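You operate a simulated robot arm through the tools that you are given. There is no shell and no other tool. Be economical: measure what you need, move in short steps, check, and stop when the job is done.

You run a simulated robot arm. Do the job below in one go: nothing can be reset, and whatever is moved stays where it is left.

## Task
Clamp the teal cap on the black stand and set the grey slider at the medium hole.
Fine: cap on first, then the grey star knob to HOLD. Put the green pin in the hole, then move the slider up against it.

Only the result counts: the job must be done as asked and must still hold three seconds after the hand-in. Knocking over, shifting, dropping, spilling or breaking anything else fails it. Lids that push on must go on centred and level and be pressed home; caps that screw on are set level and turned clockwise until they are tight.

## Robot
A 7-joint arm with a two-finger parallel gripper, fixed in place. Base frame: the origin is at the foot of the arm, x ahead of it, y to its left, z up; the work surface is at about z = 0. Readings come in m, rad, newtons and seconds.
With the tool pointing down near the work surface it reaches from about 0.24 to 0.62 m from the base axis. Its first joint turns from -1.152 to 1.152 rad. Payload 2.6 kg.
The TCP is the grasp point between the finger pads, 0.03 m short of the fingertips. In the tool frame z runs along the fingers and y along their closing line. The gripper opens to 0.094 m. The fingers are 0.028 m wide and 0.01 m thick; the gripper's body (0.05 by 0.096 m) begins 0.055 m behind the TCP.
Orientation is that of the tool frame in the base frame, as a unit quaternion [x, y, z, w]. With the fingers straight down and closing along the base's y, the tool's x points along the base's -x, its y along +y and its z along -z.

## Interface
- The arm moves only by the tool nudge_tool. Its argument "moves" is a list of rows, each a list of 7 numbers: the shift along the tool's x, y, z in units of 200 mm (1.0 is 200 mm), then the turn, a rotation vector about the tool's x, y, z in units of 180 degrees (1.0 is 180 degrees), then the gripper command, from -1 (fully open) to 1 (shut), values between in proportion. In form: [[dx, dy, dz, wx, wy, wz, jaw], ...]. A call has 1 to 12 rows; each row is the pose to reach, as a shift and turn from the pose commanded when the call began, along the tool's axes at that moment. A call with a number of a shift or a turn outside -1 to 1 is refused whole. A row lasts 0.2 s, in which the tool goes at most 0.05 m and 0.15 rad; a call with a longer step from one row to the next is refused whole, and so is a gripper value outside its range. A pose out of reach is approached as far as the arm can. The call stops where the force on the tool passes 70 N (or 10 N more than at its start, if that is more) or the arm is blocked; 0.2 s more then pass. Each finger travels about 0.072 m/s and halts on what it meets, pressing with about 39 N; the grip force reading is that of the motor and also rises with nothing between the fingers. The clock runs only during rows and for 0.2 s after the last one: add rows that repeat a pose to give the fingers time. It gives the time, the measured TCP pose, the force on the tool (base axes), the opening and the grip force at its end, in the units of the frame above (readings bear some noise).
- Cameras (640 x 400 px; columns grow to the right, rows downward): "scene" is fixed at [0.041, 0.4379, 0.567]; the picture's right is [-0.83, -0.56, 0.00], its down [-0.29, 0.42, -0.86] and it looks along [0.48, -0.71, -0.51] (base axes); focal length 313 px, centre (320, 200). "wrist" rides on the gripper at [0.076, 0.014, -0.102] in the tool frame; the picture's right is [-0.18, 0.98, 0.00], its down [-0.75, -0.14, -0.64] and it looks along [-0.63, -0.12, 0.77] (tool axes); focal length 243 px, centre (320, 200). There is no depth. A picture from a camera that has moved, and an enlarged one, comes with that camera's place and axes in the base frame and with its lens. The place of the scene camera against the robot may be out by one fixed shift of up to 0.018 m in any direction.
- grab_frame(camera): a new picture of that camera. The clock stands still meanwhile.
- close_up(camera, box): a new picture of the part [left, top, right, bottom] of that camera's present view, enlarged. The clock stands still meanwhile.
- job_done(): hands the job in; it is judged then, once.

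Go step by step. Nothing tells you positions but the pictures and the camera data: compare them with the known pose of the tool, close in by small moves and look again before you grip or let go. The budget is 120 turns and 76 pictures, counting those below and the enlarged ones. Unless the task says otherwise, let go and move clear before handing in, and close with one line.

The tools are called after "Call:" as name(argument=value, ...) on one line, values as JSON. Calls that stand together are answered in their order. nudge_tool: Moves the arm, as the interface text tells. Its arguments: {"type":"object","properties":{"moves":{"type":"array"}},"required":["moves"]} The other tools are called the same way: grab_frame (camera) takes a picture; close_up (camera, box) takes an enlarged picture of a part of a camera's view; job_done () hands the job in.

At the start:

```text
clock: 0.0
ee_pos: [0.3585, -0.1144, 0.3352]
ee_rot: [0.0, 1.0, 0.0, 0.001]
wrist_force: [-0.1, 0.0, -0.3]
gripper_width: 0.0939
gripper_force: 0.1
```

scene: 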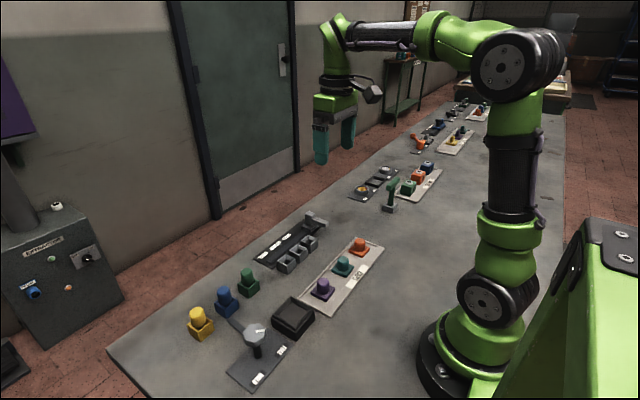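
wrist: 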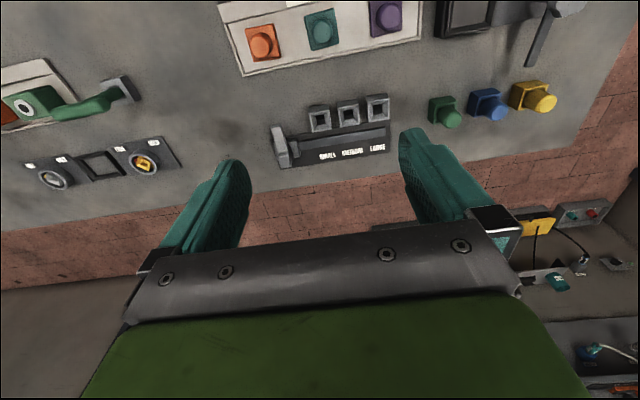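

The near station has a black stand with a star knob, a tray of caps, a slider with three holes and three pins. I'll enlarge the details first.

Call:
close_up(camera="scene", box=[170, 200, 400, 395])

Call:
close_up(camera="wrist", box=[220, 0, 620, 200])

```text
2.05 times, centred on (285, 298) of scene
camera zoom: at [0.041, 0.4379, 0.567], right [-0.83, -0.56, 0.0], down [-0.29, 0.42, -0.86], along [0.48, -0.71, -0.51], focal length 642 px, centre (392, 0)
```

zoom: 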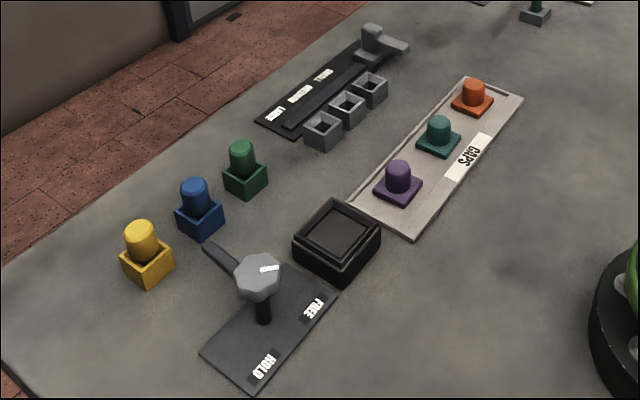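

```text
1.60 times, centred on (420, 100) of wrist
camera zoom: at [0.2825, -0.1, 0.4378], right [0.18, 0.98, 0.0], down [0.75, -0.14, 0.64], along [0.63, -0.12, -0.77], focal length 388 px, centre (160, 360)
```

zoom: 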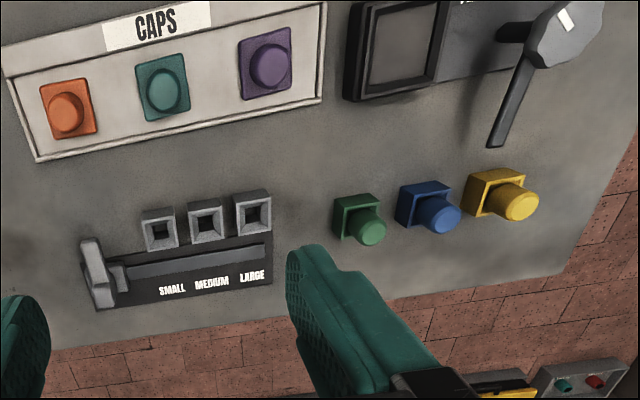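

I take the teal cap to be near (0.35, -0.11) and the stand near (0.355, 0.09). I'll move towards the stand for a closer look at the knob.

Call:
nudge_tool(moves=[[0.05, 0.16, 0.07, 0, 0, 0, -1], [0.1, 0.32, 0.14, 0, 0, 0, -1], [0.15, 0.48, 0.21, 0, 0, 0, -1], [0.2, 0.64, 0.28, 0, 0, 0, -1], [0.25, 0.8, 0.35, 0, 0, 0, -1], [0.29, 0.95, 0.42, 0, 0, 0, -1]])

Call:
grab_frame(camera="wrist")

```text
clock: 1.4
ee_pos: [0.3004, 0.075, 0.2493]
ee_rot: [0.0, 1.0, 0.0, 0.001]
wrist_force: [-1.0, 1.0, -0.8]
gripper_width: 0.0941
gripper_force: 0.1
```

```text
71 pictures are left
camera wrist: at [0.2236, 0.0896, 0.3515], right [0.18, 0.98, 0.0], down [0.75, -0.14, 0.64], along [0.63, -0.12, -0.77], focal length 243 px, centre (320, 200)
```

wrist: 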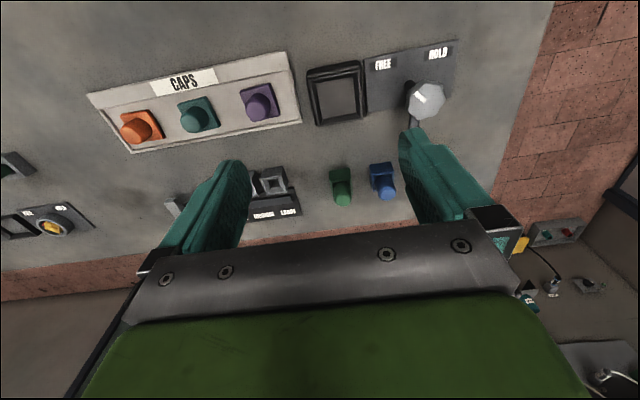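

Both wrist views agree: teal cap about (0.32, -0.105), stand about (0.32, 0.09), knob about (0.33, 0.19) and up to 0.07 high. I'll tilt the tool so the camera looks straight down at the knob.

Call:
nudge_tool(moves=[[-0.1, 0.07, 0, 0, 0.033, 0, -1], [-0.2, 0.14, 0, 0, 0.067, 0, -1], [-0.3, 0.21, 0, 0, 0.1, 0, -1], [-0.4, 0.28, 0, 0, 0.133, 0, -1], [-0.5, 0.34, 0, 0, 0.167, 0, -1], [-0.6, 0.4, 0, 0, 0.2, 0, -1]])

Call:
grab_frame(camera="wrist")

```text
clock: 2.8
ee_pos: [0.4099, 0.1514, 0.2512]
ee_rot: [-0.001, 0.959, 0.0, -0.284]
wrist_force: [0.3, -0.8, -0.1]
gripper_width: 0.094
gripper_force: 0.0
out of reach, approached as far as the arm can: row 6
```

```text
70 pictures are left
camera wrist: at [0.4024, 0.1652, 0.3782], right [0.15, 0.98, -0.1], down [0.98, -0.14, 0.13], along [0.11, -0.12, -0.99], focal length 243 px, centre (320, 200)
```

wrist: 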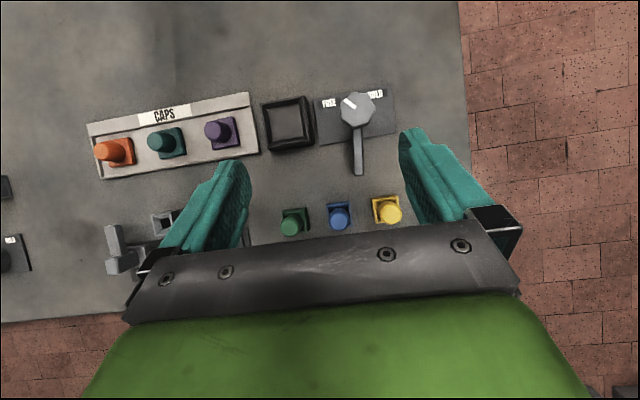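

Call:
close_up(camera="wrist", box=[250, 80, 410, 180])

Call:
close_up(camera="wrist", box=[80, 80, 320, 230])

Call:
close_up(camera="scene", box=[210, 280, 370, 390])

Call:
close_up(camera="scene", box=[230, 200, 400, 310])

```text
4.00 times, centred on (330, 130) of wrist
camera zoom: at [0.4024, 0.1652, 0.3782], right [0.15, 0.98, -0.1], down [0.98, -0.14, 0.13], along [0.11, -0.12, -0.99], focal length 970 px, centre (280, 480)
```

zoom: 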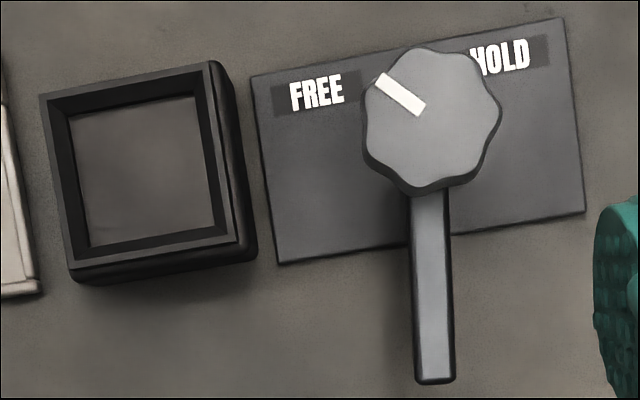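

```text
2.67 times, centred on (200, 155) of wrist
camera zoom: at [0.4024, 0.1652, 0.3782], right [0.15, 0.98, -0.1], down [0.98, -0.14, 0.13], along [0.11, -0.12, -0.99], focal length 647 px, centre (640, 320)
```

zoom: 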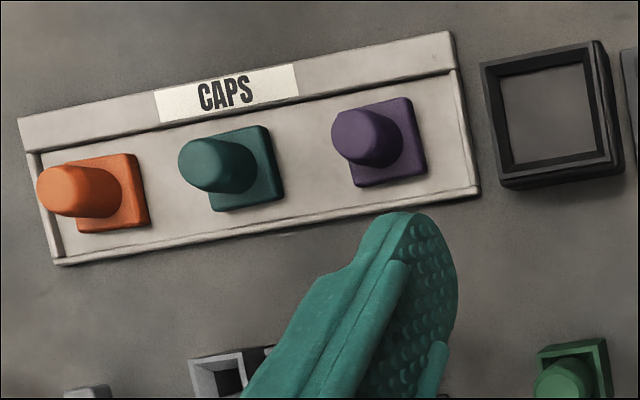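

```text
3.64 times, centred on (290, 335) of scene
camera zoom: at [0.041, 0.4379, 0.567], right [-0.83, -0.56, 0.0], down [-0.29, 0.42, -0.86], along [0.48, -0.71, -0.51], focal length 1138 px, centre (429, -291)
```

zoom: 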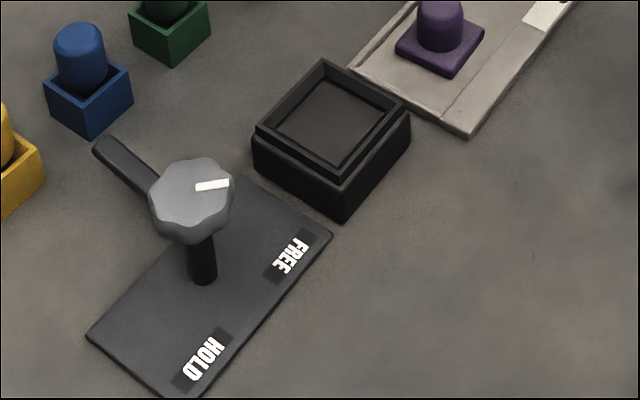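

```text
3.64 times, centred on (315, 255) of scene
camera zoom: at [0.041, 0.4379, 0.567], right [-0.83, -0.56, 0.0], down [-0.29, 0.42, -0.86], along [0.48, -0.71, -0.51], focal length 1138 px, centre (338, 0)
```

zoom: 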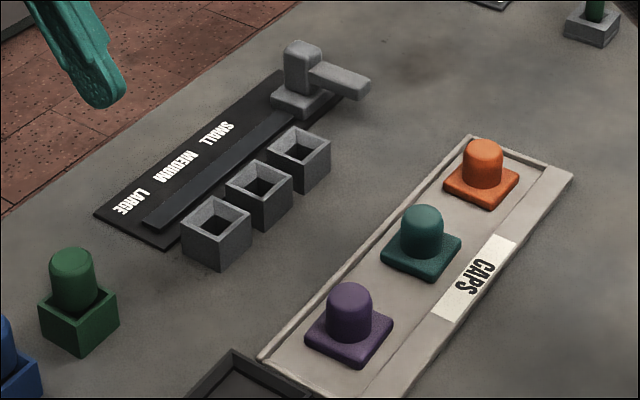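

Layout so far: stand centre (0.326, 0.092), square to the axes. Knob at (0.334, 0.191), top at z≈0.067; FREE→HOLD is about 90° clockwise and swings the arm over the stand. Teal cap plate centre is (0.322, -0.099). I'll straighten the tool and go above the cap.

Call:
nudge_tool(moves=[[0.06, -0.16, 0.045, 0, -0.033, 0, -1], [0.12, -0.32, 0.09, 0, -0.067, 0, -1], [0.18, -0.48, 0.13, 0, -0.1, 0, -1], [0.24, -0.64, 0.175, 0, -0.133, 0, -1], [0.3, -0.8, 0.22, 0, -0.167, 0, -1], [0.36, -0.96, 0.26, 0, -0.2, 0, -1]])

```text
clock: 4.2
ee_pos: [0.3196, -0.0419, 0.2464]
ee_rot: [-0.001, 1.0, 0.0, 0.028]
wrist_force: [0.4, -0.3, 0.4]
gripper_width: 0.0941
gripper_force: 0.1
```

Call:
nudge_tool(moves=[[0.004, -0.1, 0.15, 0, 0.006, 0, -0.5], [0.008, -0.2, 0.3, 0, 0.012, 0, -0.5], [0.012, -0.285, 0.43, 0, 0.0178, 0, -0.5], [0.012, -0.285, 0.43, 0, 0.0178, 0, -0.5]])

Call:
grab_frame(camera="wrist")

Call:
close_up(camera="scene", box=[250, 140, 410, 250])

```text
clock: 5.2
ee_pos: [0.3246, -0.1002, 0.16]
ee_rot: [0.0, 1.0, 0.001, -0.002]
wrist_force: [0.6, 0.3, 0.6]
gripper_width: 0.0703
gripper_force: 0.0
```

```text
65 pictures are left
camera wrist: at [0.2489, -0.0851, 0.2629], right [0.18, 0.98, 0.0], down [0.76, -0.14, 0.64], along [0.63, -0.12, -0.77], focal length 243 px, centre (320, 200)
```

wrist: 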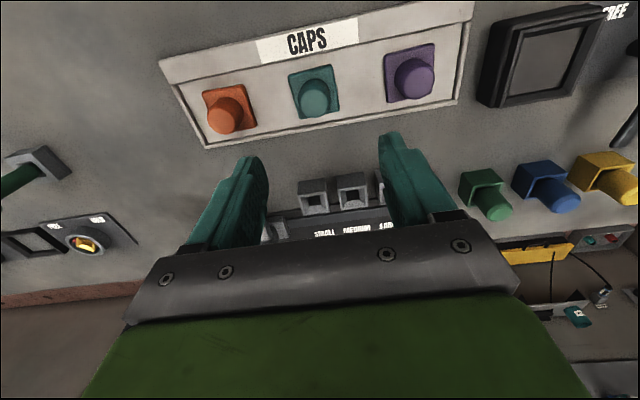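

```text
3.64 times, centred on (330, 195) of scene
camera zoom: at [0.041, 0.4379, 0.567], right [-0.83, -0.56, 0.0], down [-0.29, 0.42, -0.86], along [0.48, -0.71, -0.51], focal length 1138 px, centre (284, 218)
```

zoom: 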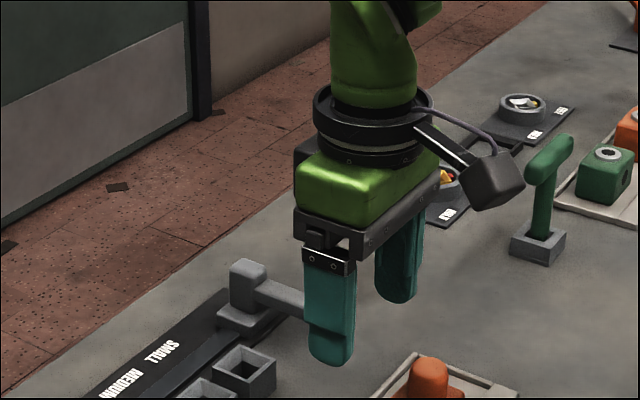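

Call:
close_up(camera="wrist", box=[260, 50, 372, 120])

Call:
close_up(camera="wrist", box=[440, 120, 640, 245])

Call:
close_up(camera="wrist", box=[240, 150, 420, 260])

```text
5.71 times, centred on (316, 85) of wrist
camera zoom: at [0.2489, -0.0851, 0.2629], right [0.18, 0.98, 0.0], down [0.76, -0.14, 0.64], along [0.63, -0.12, -0.77], focal length 1386 px, centre (343, 857)
```

zoom: 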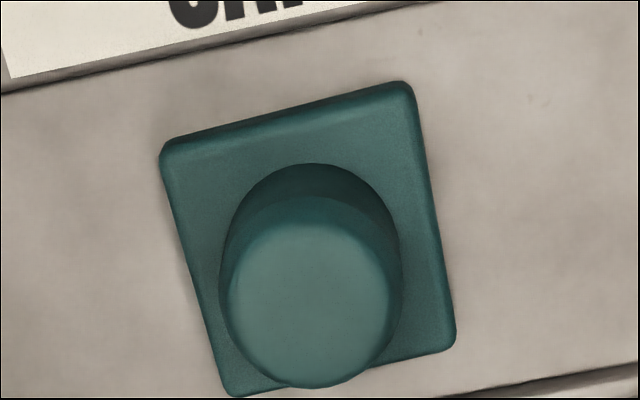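

```text
3.20 times, centred on (540, 182) of wrist
camera zoom: at [0.2489, -0.0851, 0.2629], right [0.18, 0.98, 0.0], down [0.76, -0.14, 0.64], along [0.63, -0.12, -0.77], focal length 776 px, centre (-384, 256)
```

zoom: 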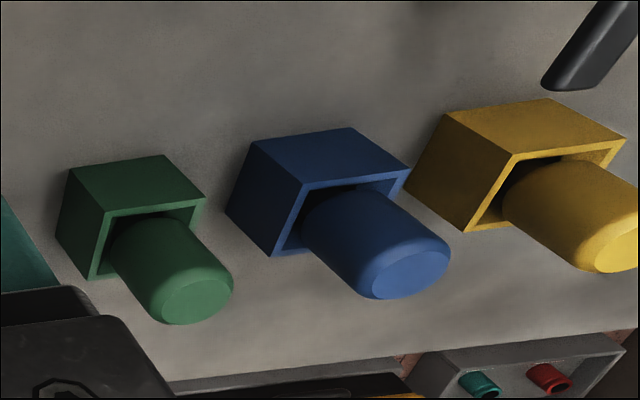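

```text
3.56 times, centred on (330, 205) of wrist
camera zoom: at [0.2489, -0.0851, 0.2629], right [0.18, 0.98, 0.0], down [0.76, -0.14, 0.64], along [0.63, -0.12, -0.77], focal length 863 px, centre (284, 182)
```

zoom: 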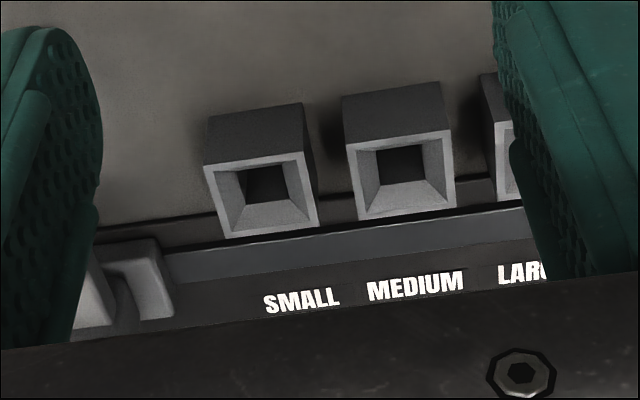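

Using the tool axis as reference, the cap centre is about (0.3195, -0.104), with the dome top at z≈0.04. I'll descend part of the way around the dome and check.

Call:
nudge_tool(moves=[[0.012, -0.009, 0.15, 0, 0, 0, -0.5], [0.0255, -0.019, 0.3, 0, 0, 0, -0.5], [0.0255, -0.019, 0.4, 0, 0, 0, -0.5], [0.0255, -0.019, 0.4, 0, 0, 0, -0.5]])

Call:
grab_frame(camera="wrist")

Call:
close_up(camera="scene", box=[280, 190, 400, 270])

```text
clock: 6.2
ee_pos: [0.319, -0.104, 0.0796]
ee_rot: [0.0, 1.0, 0.001, -0.002]
wrist_force: [-0.3, -0.6, -0.7]
gripper_width: 0.0704
gripper_force: 0.1
```

```text
60 pictures are left
camera wrist: at [0.2438, -0.0889, 0.183], right [0.18, 0.98, 0.0], down [0.76, -0.14, 0.64], along [0.63, -0.12, -0.77], focal length 243 px, centre (320, 200)
```

wrist: 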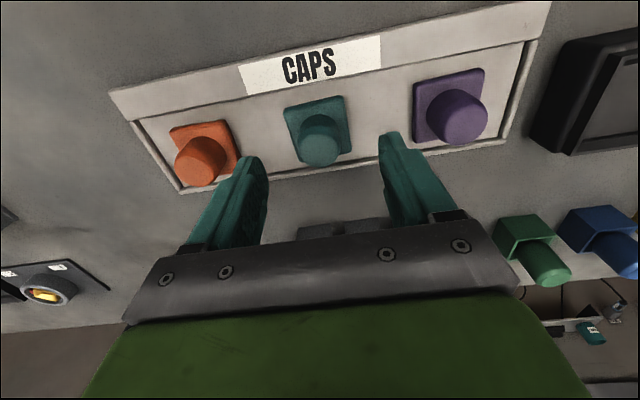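

```text
5.00 times, centred on (340, 230) of scene
camera zoom: at [0.041, 0.4379, 0.567], right [-0.83, -0.56, 0.0], down [-0.29, 0.42, -0.86], along [0.48, -0.71, -0.51], focal length 1565 px, centre (220, 50)
```

zoom: 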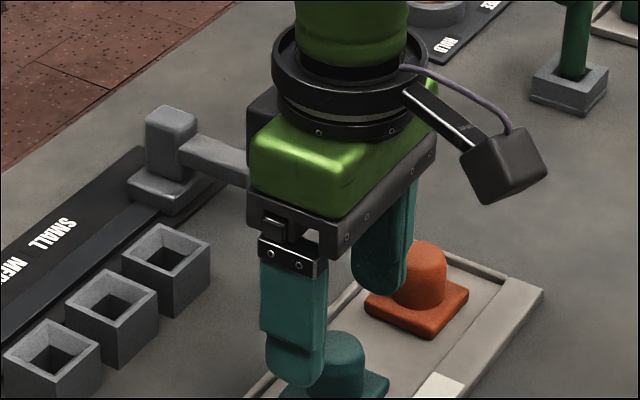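

Call:
nudge_tool(moves=[[0, 0, 0.08, 0, 0, 0, -0.5], [0, 0, 0.15, 0, 0, 0, -0.5], [0, 0, 0.15, 0, 0, 0, -0.5]])

Call:
close_up(camera="wrist", box=[220, 80, 420, 205])

Call:
close_up(camera="scene", box=[280, 210, 400, 290])

```text
clock: 7.0
ee_pos: [0.3185, -0.1033, 0.0506]
ee_rot: [0.0, 1.0, 0.0, -0.002]
wrist_force: [0.2, -0.3, 0.0]
gripper_width: 0.0706
gripper_force: 0.1
```

```text
3.20 times, centred on (320, 142) of wrist
camera zoom: at [0.2434, -0.0888, 0.1537], right [0.18, 0.98, 0.0], down [0.76, -0.14, 0.64], along [0.63, -0.12, -0.77], focal length 776 px, centre (320, 384)
```

zoom: 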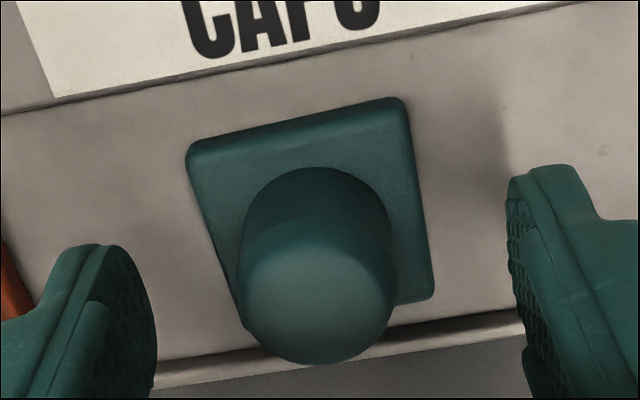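

```text
5.00 times, centred on (340, 250) of scene
camera zoom: at [0.041, 0.4379, 0.567], right [-0.83, -0.56, 0.0], down [-0.29, 0.42, -0.86], along [0.48, -0.71, -0.51], focal length 1565 px, centre (220, -50)
```

zoom: 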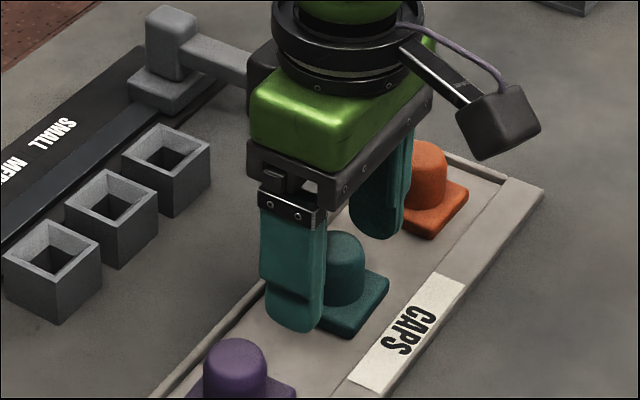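

Aligned with the plate centre to within 1 mm. Closing the fingers.

Call:
nudge_tool(moves=[[0, 0, 0.01, 0, 0, 0, 0], [0, 0, 0.01, 0, 0, 0, 1], [0, 0, 0.01, 0, 0, 0, 1], [0, 0, 0.01, 0, 0, 0, 1], [0, 0, 0.01, 0, 0, 0, 1]])

Call:
grab_frame(camera="wrist")

```text
clock: 8.2
ee_pos: [0.3193, -0.1025, 0.0496]
ee_rot: [0.001, 1.0, 0.0, -0.002]
wrist_force: [0.9, -0.4, -0.2]
gripper_width: 0.0279
gripper_force: 38.8
```

```text
56 pictures are left
camera wrist: at [0.2435, -0.0885, 0.1517], right [0.18, 0.98, 0.0], down [0.76, -0.14, 0.64], along [0.63, -0.12, -0.77], focal length 243 px, centre (320, 200)
```

wrist: 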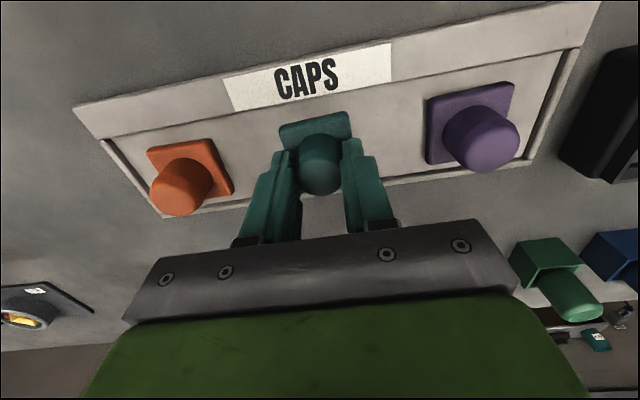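

Gripped (28 mm). Lifting and carrying to above the stand.

Call:
nudge_tool(moves=[[0, 0, -0.1, 0, 0, 0, 1], [0, 0, -0.3, 0, 0, 0, 1], [0, 0.1, -0.5, 0, 0, 0, 1], [-0.005, 0.3, -0.5, 0, 0, 0, 1], [-0.015, 0.5, -0.5, 0, 0, 0, 1], [-0.025, 0.7, -0.5, 0, 0, 0, 1], [-0.03, 0.9, -0.5, 0, 0, 0, 1], [-0.033, 0.97, -0.5, 0, 0, 0, 1], [-0.033, 0.97, -0.5, 0, 0, 0, 1]])

Call:
grab_frame(camera="wrist")

Call:
close_up(camera="wrist", box=[220, 50, 420, 175])

Call:
close_up(camera="scene", box=[210, 240, 370, 340])

```text
clock: 10.2
ee_pos: [0.3258, 0.092, 0.15]
ee_rot: [0.0, 1.0, 0.0, -0.001]
wrist_force: [0.5, -0.5, 0.5]
gripper_width: 0.0286
gripper_force: 39.1
```

```text
55 pictures are left
camera wrist: at [0.25, 0.1059, 0.2519], right [0.18, 0.98, 0.0], down [0.76, -0.14, 0.64], along [0.63, -0.12, -0.77], focal length 243 px, centre (320, 200)
```

wrist: 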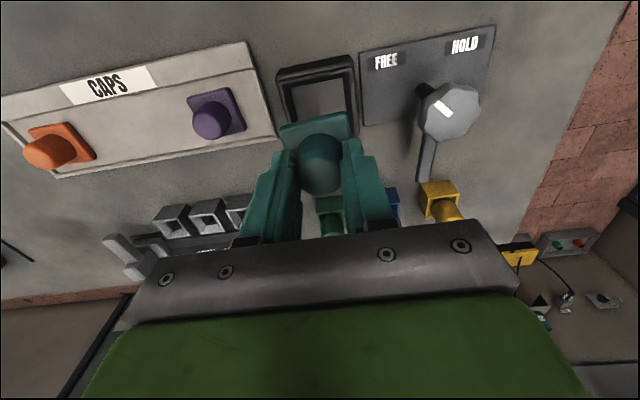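

```text
3.20 times, centred on (320, 112) of wrist
camera zoom: at [0.25, 0.1059, 0.2519], right [0.18, 0.98, 0.0], down [0.76, -0.14, 0.64], along [0.63, -0.12, -0.77], focal length 776 px, centre (320, 480)
```

zoom: 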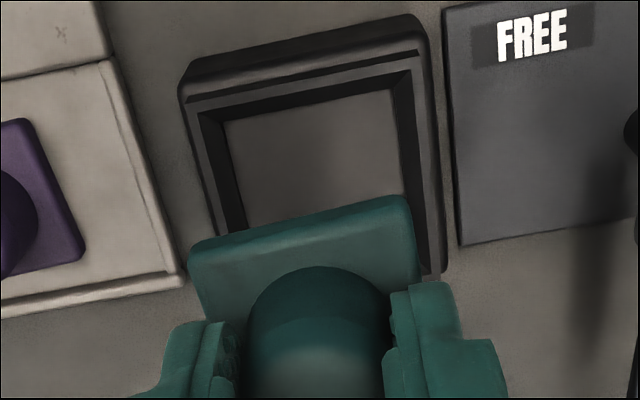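

```text
4.00 times, centred on (290, 290) of scene
camera zoom: at [0.041, 0.4379, 0.567], right [-0.83, -0.56, 0.0], down [-0.29, 0.42, -0.86], along [0.48, -0.71, -0.51], focal length 1252 px, centre (440, -160)
```

zoom: 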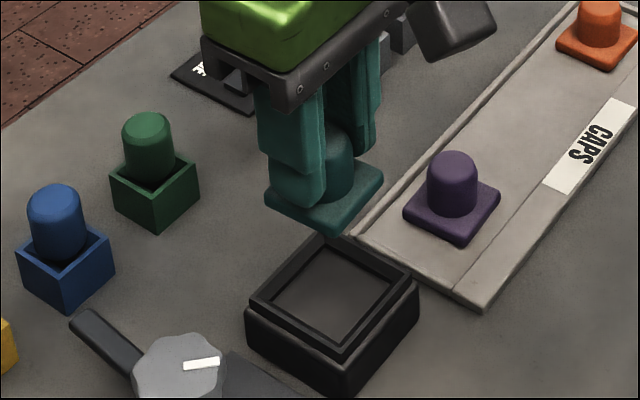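

Stand opening centre is about (0.3265, 0.091), with bevelled sides; the cap needs about 2 mm in +x. I'll lower to just above it and look.

Call:
nudge_tool(moves=[[-0.009, 0, 0.15, 0, 0, 0, 1], [-0.009, 0, 0.3, 0, 0, 0, 1], [-0.009, 0, 0.3, 0, 0, 0, 1]])

Call:
close_up(camera="wrist", box=[220, 50, 420, 175])

Call:
close_up(camera="scene", box=[230, 260, 360, 340])

```text
clock: 11.0
ee_pos: [0.325, 0.0906, 0.0884]
ee_rot: [0.0, 1.0, -0.001, -0.001]
wrist_force: [0.0, -0.5, -0.2]
gripper_width: 0.0283
gripper_force: 39.2
```

```text
3.20 times, centred on (320, 112) of wrist
camera zoom: at [0.2505, 0.1051, 0.1908], right [0.18, 0.98, 0.0], down [0.76, -0.14, 0.64], along [0.63, -0.12, -0.77], focal length 776 px, centre (320, 480)
```

zoom: 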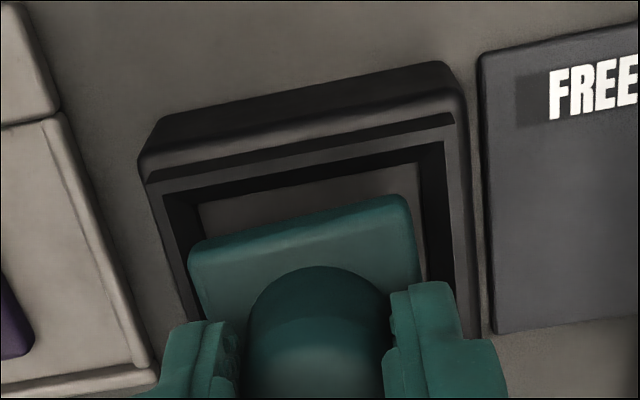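

```text
4.92 times, centred on (295, 300) of scene
camera zoom: at [0.041, 0.4379, 0.567], right [-0.83, -0.56, 0.0], down [-0.29, 0.42, -0.86], along [0.48, -0.71, -0.51], focal length 1541 px, centre (443, -292)
```

zoom: 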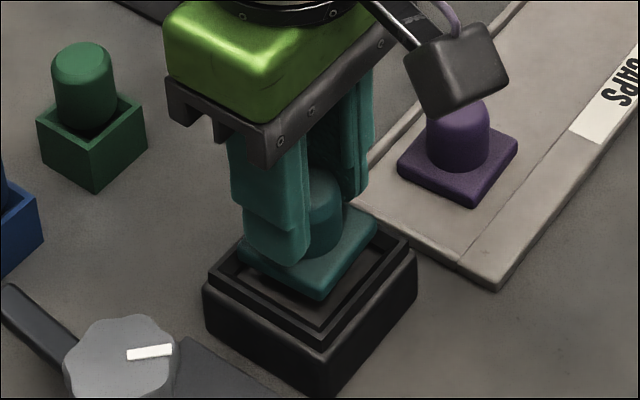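

Call:
nudge_tool(moves=[[-0.009, 0.006, 0, 0, 0, 0.006, 1], [-0.009, 0.006, 0.04, 0, 0, 0.006, 1], [-0.009, 0.006, 0.08, 0, 0, 0.006, 1], [-0.009, 0.006, 0.08, 0, 0, 0.006, 1]])

Call:
close_up(camera="wrist", box=[220, 50, 420, 175])

Call:
close_up(camera="scene", box=[230, 260, 360, 340])

```text
clock: 12.0
ee_pos: [0.3292, 0.0922, 0.0724]
ee_rot: [0.008, 1.0, 0.001, -0.001]
wrist_force: [-5.5, 1.1, 17.6]
gripper_width: 0.027
gripper_force: 39.2
```

```text
3.20 times, centred on (320, 112) of wrist
camera zoom: at [0.2533, 0.1078, 0.1755], right [0.2, 0.98, 0.0], down [0.75, -0.16, 0.64], along [0.63, -0.13, -0.77], focal length 776 px, centre (320, 480)
```

zoom: 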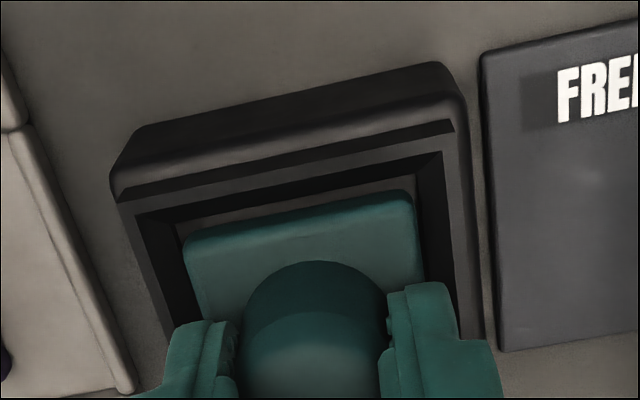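

```text
4.92 times, centred on (295, 300) of scene
camera zoom: at [0.041, 0.4379, 0.567], right [-0.83, -0.56, 0.0], down [-0.29, 0.42, -0.86], along [0.48, -0.71, -0.51], focal length 1541 px, centre (443, -292)
```

zoom: 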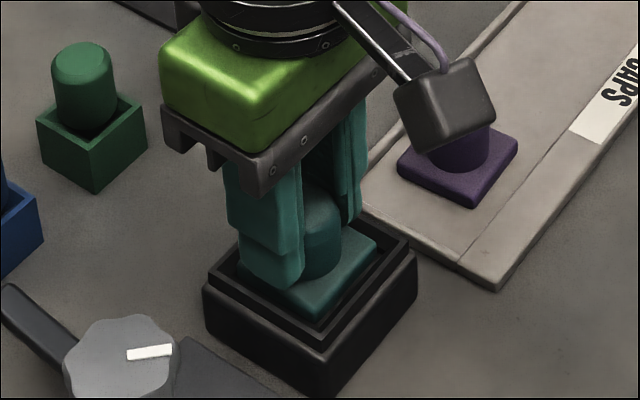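

There is contact on the far bevel (force toward -x). I'll lift a little, shift 2 mm back in x and 1 mm in -y, and lower again.

Call:
nudge_tool(moves=[[0, 0, -0.025, 0, 0, 0, 1], [0.011, -0.005, -0.025, 0, 0, 0, 1], [0.011, -0.005, 0, 0, 0, 0, 1], [0.011, -0.005, 0.01, 0, 0, 0, 1], [0.011, -0.005, 0.01, 0, 0, 0, 1]])

Call:
close_up(camera="wrist", box=[220, 50, 420, 175])

```text
clock: 13.2
ee_pos: [0.3273, 0.0911, 0.0721]
ee_rot: [0.009, 1.0, 0.001, 0.0]
wrist_force: [-4.3, 1.2, 30.4]
gripper_width: 0.0272
gripper_force: 38.8
```

```text
3.20 times, centred on (320, 112) of wrist
camera zoom: at [0.2511, 0.1072, 0.1749], right [0.2, 0.98, 0.0], down [0.75, -0.16, 0.64], along [0.63, -0.13, -0.77], focal length 776 px, centre (320, 480)
```

zoom: 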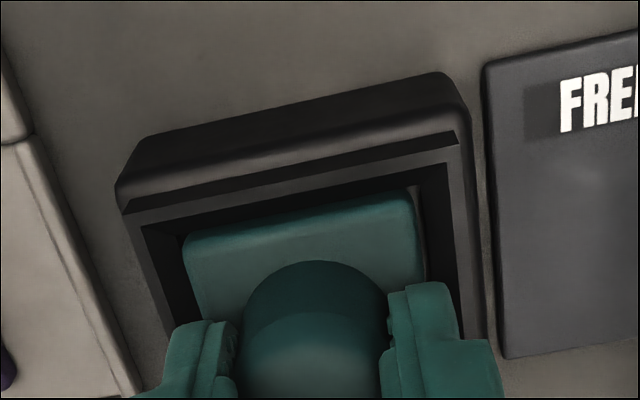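

Call:
close_up(camera="scene", box=[250, 275, 346, 335])

```text
6.67 times, centred on (298, 305) of scene
camera zoom: at [0.0409, 0.4378, 0.567], right [-0.83, -0.56, 0.0], down [-0.29, 0.42, -0.86], along [0.48, -0.71, -0.51], focal length 2086 px, centre (467, -500)
```

zoom: 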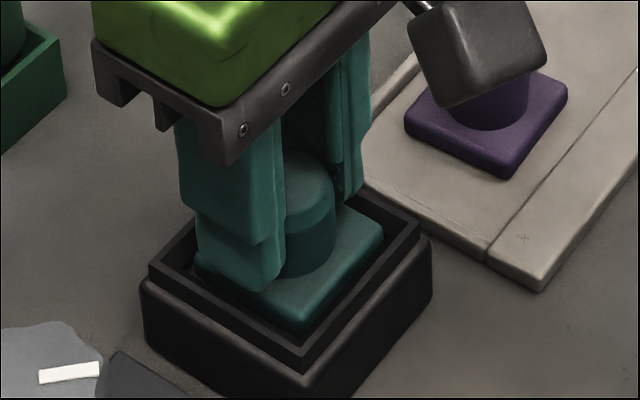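

Call:
nudge_tool(moves=[[0.0, 0, -0.01, 0, 0, 0, 1], [0.006, 0, -0.01, 0, 0, 0, 1], [0.006, 0, 0.005, 0, 0, 0, 1], [0.006, 0, 0.01, 0, 0, 0, 1], [0.006, 0, 0.01, 0, 0, 0, 1]])

Call:
close_up(camera="wrist", box=[220, 50, 420, 175])

```text
clock: 14.4
ee_pos: [0.3269, 0.0906, 0.0723]
ee_rot: [0.011, 1.0, 0.002, 0.001]
wrist_force: [-10.1, -8.3, 67.9]
gripper_width: 0.0272
gripper_force: 39.4
```

```text
3.20 times, centred on (320, 112) of wrist
camera zoom: at [0.2506, 0.1069, 0.1742], right [0.2, 0.98, 0.0], down [0.75, -0.16, 0.64], along [0.63, -0.13, -0.76], focal length 776 px, centre (320, 480)
```

zoom: 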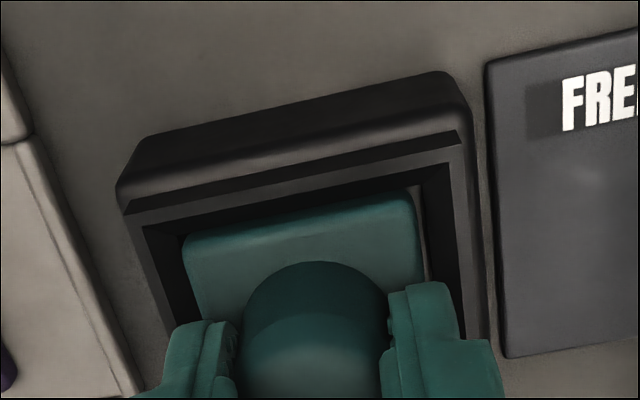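

The stop height no longer depends on x, so the cap is likely on the floor. I'll release, lift and inspect.

Call:
nudge_tool(moves=[[0, 0, -0.02, 0, 0, 0, 1], [0, 0, -0.02, 0, 0, 0, -0.3], [0, 0, -0.02, 0, 0, 0, -0.3], [0, 0, -0.02, 0, 0, 0, -0.3], [0, 0, -0.15, 0, 0, 0, -0.3], [0, 0, -0.35, 0, 0, 0, -0.3], [0, 0, -0.35, 0, 0, 0, -0.3]])

Call:
close_up(camera="wrist", box=[240, 30, 400, 130])

Call:
close_up(camera="scene", box=[250, 265, 346, 335])

```text
clock: 16.0
ee_pos: [0.3229, 0.0905, 0.14]
ee_rot: [0.009, 1.0, 0.0, -0.001]
wrist_force: [0.2, 0.2, 0.0]
gripper_width: 0.0611
gripper_force: 0.1
```

```text
4.00 times, centred on (320, 80) of wrist
camera zoom: at [0.2475, 0.1061, 0.2424], right [0.2, 0.98, 0.0], down [0.75, -0.15, 0.64], along [0.63, -0.13, -0.77], focal length 970 px, centre (320, 680)
```

zoom: 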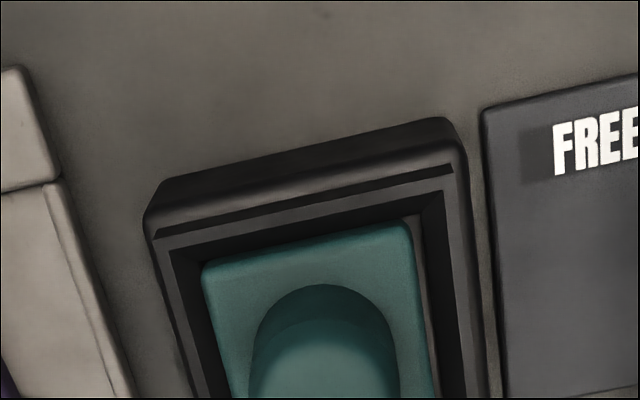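

```text
5.71 times, centred on (298, 300) of scene
camera zoom: at [0.041, 0.4379, 0.567], right [-0.83, -0.56, 0.0], down [-0.29, 0.42, -0.86], along [0.48, -0.71, -0.51], focal length 1788 px, centre (446, -371)
```

zoom: 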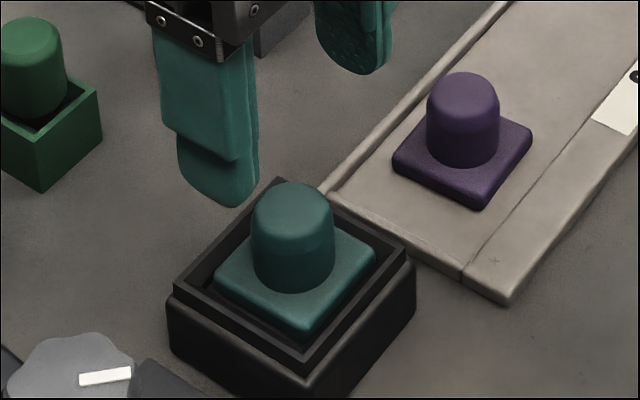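

Call:
nudge_tool(moves=[[-0.08, 0, -0.06, 0, 0.033, 0, -0.3], [-0.16, 0, -0.12, 0, 0.067, 0, -0.3], [-0.24, 0, -0.18, 0, 0.1, 0, -0.3], [-0.32, 0, -0.24, 0, 0.133, 0, -0.3], [-0.36, 0, -0.28, 0, 0.16, 0, -0.3]])

Call:
grab_frame(camera="wrist")

Call:
close_up(camera="wrist", box=[260, 60, 372, 130])

```text
clock: 17.2
ee_pos: [0.3988, 0.0886, 0.1951]
ee_rot: [0.009, 0.968, 0.002, -0.251]
wrist_force: [0.0, 0.1, -0.5]
gripper_width: 0.0612
gripper_force: 0.1
```

```text
43 pictures are left
camera wrist: at [0.3812, 0.1034, 0.3219], right [0.18, 0.98, -0.09], down [0.97, -0.16, 0.19], along [0.18, -0.12, -0.98], focal length 243 px, centre (320, 200)
```

wrist: 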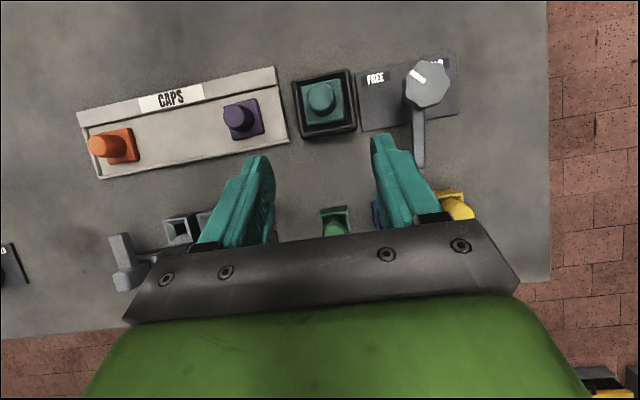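

```text
5.71 times, centred on (316, 95) of wrist
camera zoom: at [0.3812, 0.1034, 0.3219], right [0.18, 0.98, -0.09], down [0.97, -0.16, 0.19], along [0.18, -0.12, -0.98], focal length 1386 px, centre (343, 800)
```

zoom: 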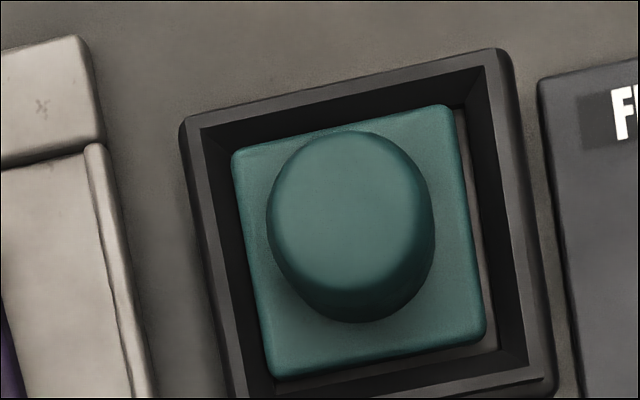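

The cap sits level inside the recess. Next is the knob: I'll straighten and move above it.

Call:
nudge_tool(moves=[[0.04, 0.1, 0.06, 0, -0.033, 0, -0.3], [0.08, 0.2, 0.12, 0, -0.067, 0, -0.3], [0.13, 0.3, 0.18, 0, -0.1, 0, -0.3], [0.17, 0.4, 0.24, 0, -0.133, 0, -0.3], [0.21, 0.5, 0.29, 0, -0.16, 0, -0.3], [0.22, 0.51, 0.29, 0, -0.16, 0, -0.3]])

Call:
grab_frame(camera="wrist")

Call:
close_up(camera="wrist", box=[260, 60, 372, 130])

```text
clock: 18.6
ee_pos: [0.3325, 0.1935, 0.1644]
ee_rot: [0.01, 1.0, 0.0, -0.003]
wrist_force: [1.0, 0.0, -0.2]
gripper_width: 0.061
gripper_force: 0.0
```

```text
41 pictures are left
camera wrist: at [0.2578, 0.2088, 0.2667], right [0.2, 0.98, 0.0], down [0.75, -0.16, 0.64], along [0.63, -0.13, -0.77], focal length 243 px, centre (320, 200)
```

wrist: 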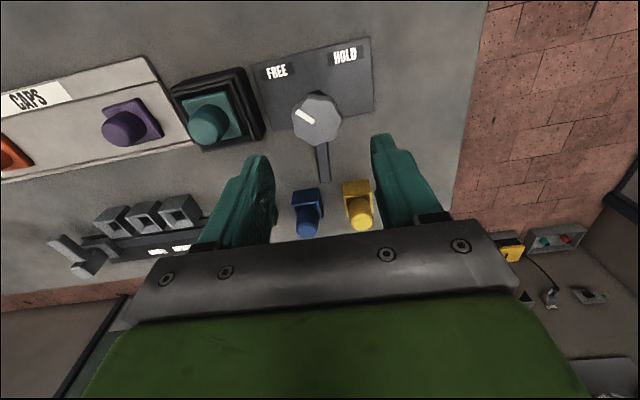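

```text
5.71 times, centred on (316, 95) of wrist
camera zoom: at [0.2578, 0.2088, 0.2667], right [0.2, 0.98, 0.0], down [0.75, -0.16, 0.64], along [0.63, -0.13, -0.77], focal length 1386 px, centre (343, 800)
```

zoom: 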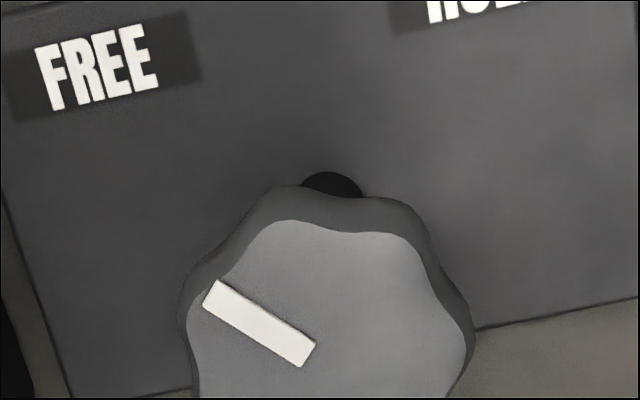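

Call:
close_up(camera="wrist", box=[256, 85, 384, 165])

Call:
close_up(camera="scene", box=[210, 290, 338, 370])

```text
5.00 times, centred on (320, 125) of wrist
camera zoom: at [0.2578, 0.2088, 0.2667], right [0.2, 0.98, 0.0], down [0.75, -0.16, 0.64], along [0.63, -0.13, -0.77], focal length 1213 px, centre (320, 575)
```

zoom: 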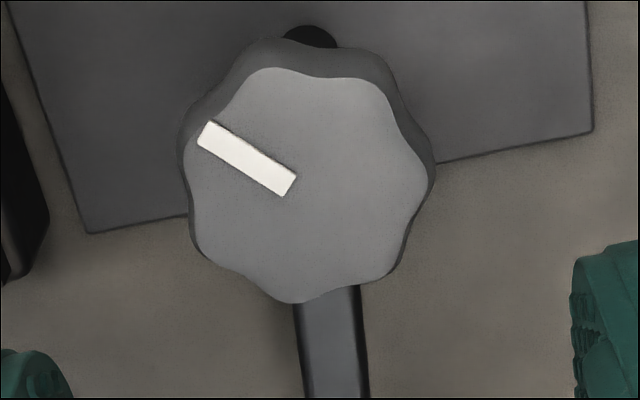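

```text
5.00 times, centred on (274, 330) of scene
camera zoom: at [0.041, 0.4379, 0.567], right [-0.83, -0.56, 0.0], down [-0.29, 0.42, -0.86], along [0.48, -0.71, -0.51], focal length 1565 px, centre (550, -450)
```

zoom: 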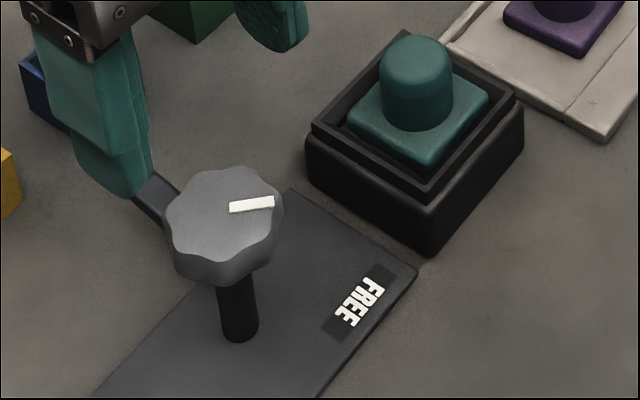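

Knob centre is about (0.3355, 0.191), spanning roughly z 0.05–0.07, with the arm below it toward +x. I'll lower the fingers around it.

Call:
nudge_tool(moves=[[-0.015, -0.0135, 0.2, 0, 0, -0.006, -0.3], [-0.015, -0.0135, 0.36, 0, 0, -0.006, -0.3], [-0.015, -0.0135, 0.42, 0, 0, -0.006, -0.3], [-0.015, -0.0135, 0.42, 0, 0, -0.006, -0.3]])

Call:
close_up(camera="wrist", box=[220, 70, 420, 195])

Call:
close_up(camera="scene", box=[200, 290, 328, 370])

```text
clock: 19.6
ee_pos: [0.3352, 0.1895, 0.0827]
ee_rot: [0.0, 1.0, 0.0, -0.001]
wrist_force: [-0.7, 0.8, -0.1]
gripper_width: 0.061
gripper_force: 0.0
```

```text
3.20 times, centred on (320, 132) of wrist
camera zoom: at [0.2601, 0.2033, 0.184], right [0.18, 0.98, 0.0], down [0.76, -0.14, 0.64], along [0.63, -0.12, -0.77], focal length 776 px, centre (320, 416)
```

zoom: 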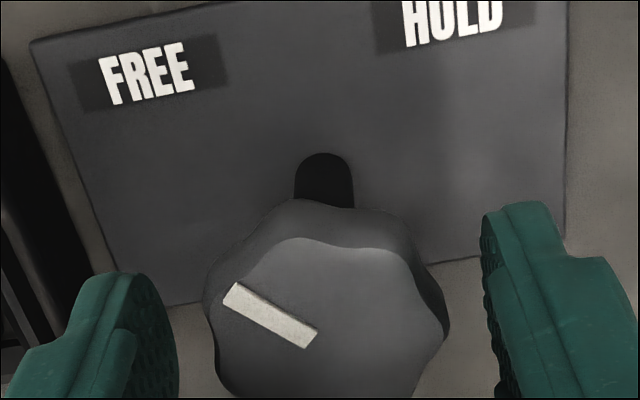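

```text
5.00 times, centred on (264, 330) of scene
camera zoom: at [0.041, 0.4379, 0.567], right [-0.83, -0.56, 0.0], down [-0.29, 0.42, -0.86], along [0.48, -0.71, -0.51], focal length 1565 px, centre (600, -450)
```

zoom: 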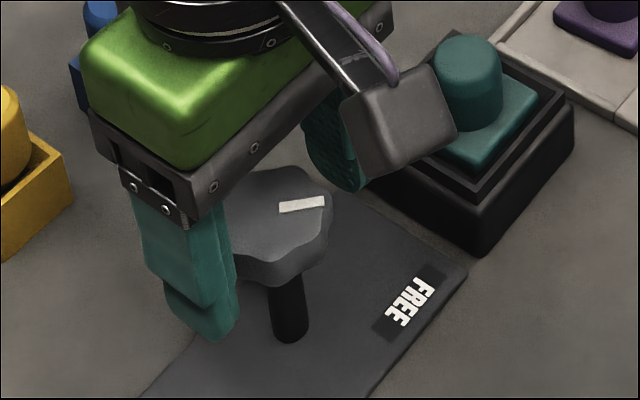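

Centred on the knob. Gripping.

Call:
nudge_tool(moves=[[0, 0.002, 0.015, 0, 0, 0, -0.3], [0, 0.002, 0.015, 0, 0, 0, 1], [0, 0.002, 0.015, 0, 0, 0, 1], [0, 0.002, 0.015, 0, 0, 0, 1], [0, 0.002, 0.015, 0, 0, 0, 1]])

```text
clock: 20.8
ee_pos: [0.3357, 0.1896, 0.0791]
ee_rot: [0.0, 1.0, 0.0, -0.001]
wrist_force: [1.6, 4.1, -4.2]
gripper_width: 0.0413
gripper_force: 44.8
```

Gripped at 41 mm. Turning clockwise (about tool +z) in steps, first 45°.

Call:
nudge_tool(moves=[[0, 0, 0, 0, 0, 0.04, 1], [0, 0, 0, 0, 0, 0.08, 1], [0, 0, 0, 0, 0, 0.12, 1], [0, 0, 0, 0, 0, 0.16, 1], [0, 0, 0, 0, 0, 0.2, 1], [0, 0, 0, 0, 0, 0.24, 1], [0, 0, 0, 0, 0, 0.25, 1]])

Call:
grab_frame(camera="scene")

```text
clock: 22.4
ee_pos: [0.3358, 0.1891, 0.0787]
ee_rot: [0.384, 0.923, -0.003, -0.002]
wrist_force: [-11.6, -15.9, 14.2]
gripper_width: 0.0416
gripper_force: 44.7
```

```text
35 pictures are left
```

scene: 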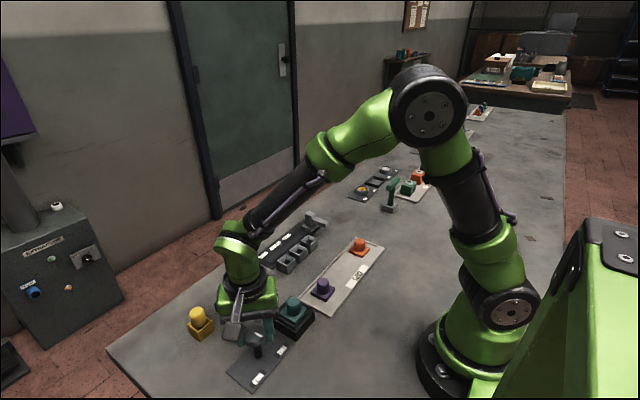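

Call:
grab_frame(camera="wrist")

Call:
close_up(camera="scene", box=[200, 280, 328, 380])

```text
34 pictures are left
camera wrist: at [0.2924, 0.2538, 0.181], right [0.83, 0.56, -0.01], down [0.43, -0.63, 0.64], along [0.36, -0.53, -0.77], focal length 243 px, centre (320, 200)
```

wrist: 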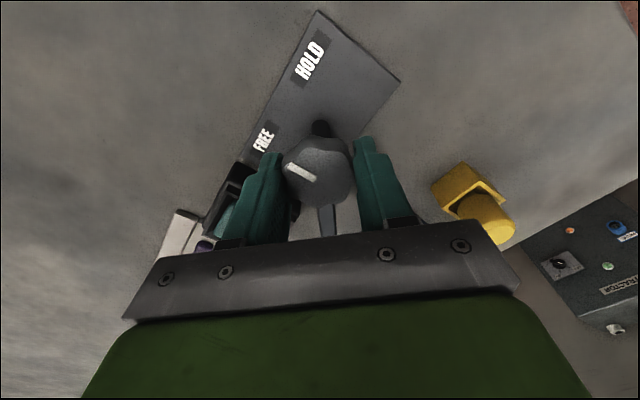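

```text
4.00 times, centred on (264, 330) of scene
camera zoom: at [0.041, 0.4378, 0.567], right [-0.83, -0.56, 0.0], down [-0.29, 0.42, -0.86], along [0.48, -0.71, -0.51], focal length 1252 px, centre (544, -320)
```

zoom: 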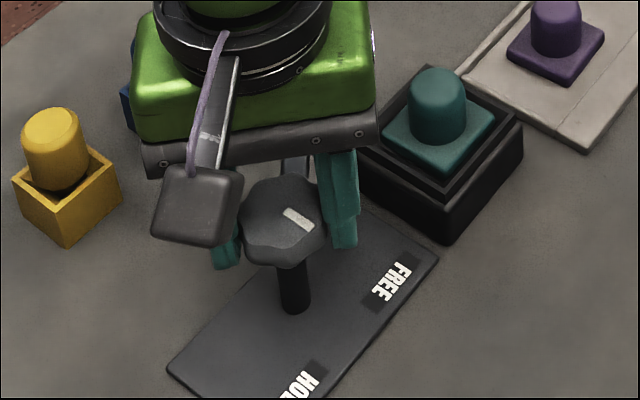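

The knob follows the gripper. Turning the remaining 45°.

Call:
nudge_tool(moves=[[0, 0, 0, 0, 0, 0.04, 1], [0, 0, 0, 0, 0, 0.08, 1], [0, 0, 0, 0, 0, 0.12, 1], [0, 0, 0, 0, 0, 0.16, 1], [0, 0, 0, 0, 0, 0.2, 1], [0, 0, 0, 0, 0, 0.24, 1], [0, 0, 0, 0, 0, 0.25, 1]])

Call:
grab_frame(camera="wrist")

Call:
close_up(camera="scene", box=[200, 290, 328, 390])

```text
clock: 24.0
ee_pos: [0.3358, 0.1916, 0.0782]
ee_rot: [0.708, 0.706, -0.002, -0.002]
wrist_force: [-13.8, -14.0, 9.5]
gripper_width: 0.0404
gripper_force: 44.8
```

```text
32 pictures are left
camera wrist: at [0.3498, 0.2677, 0.1802], right [0.98, -0.19, -0.01], down [-0.14, -0.75, 0.64], along [-0.12, -0.63, -0.77], focal length 243 px, centre (320, 200)
```

wrist: 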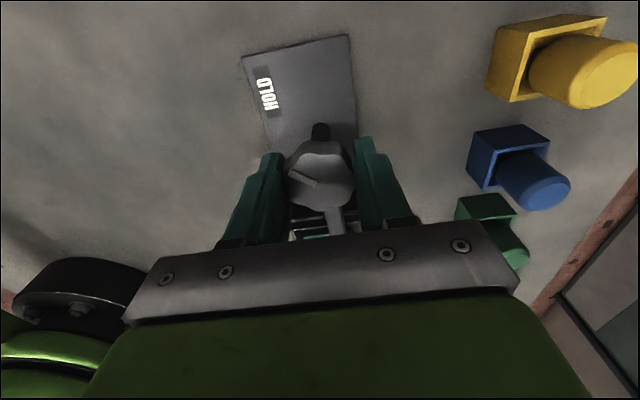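

```text
4.00 times, centred on (264, 340) of scene
camera zoom: at [0.041, 0.4379, 0.567], right [-0.83, -0.56, 0.0], down [-0.29, 0.42, -0.86], along [0.48, -0.71, -0.51], focal length 1252 px, centre (544, -360)
```

zoom: 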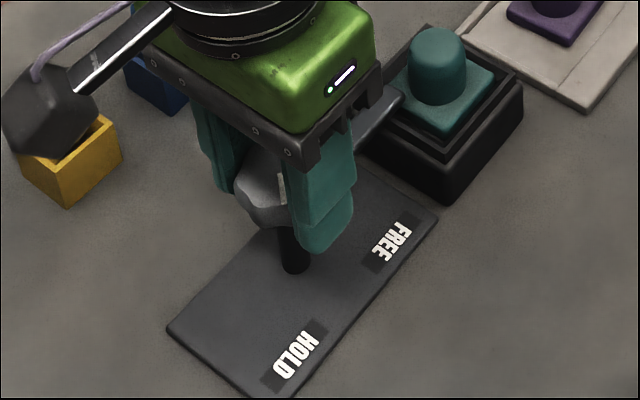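

Call:
close_up(camera="wrist", box=[220, 70, 420, 195])

```text
3.20 times, centred on (320, 132) of wrist
camera zoom: at [0.3498, 0.2677, 0.1802], right [0.98, -0.19, -0.01], down [-0.14, -0.75, 0.64], along [-0.12, -0.63, -0.77], focal length 776 px, centre (320, 416)
```

zoom: 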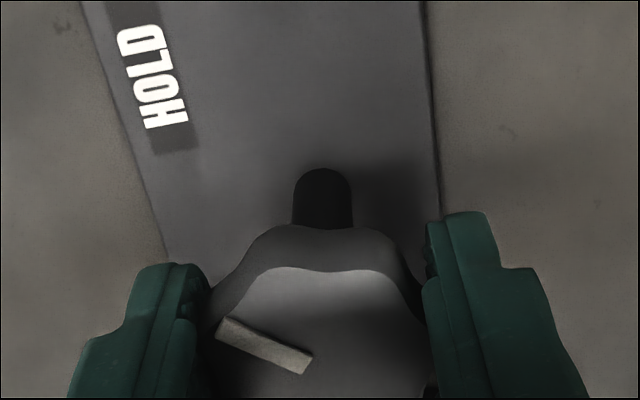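

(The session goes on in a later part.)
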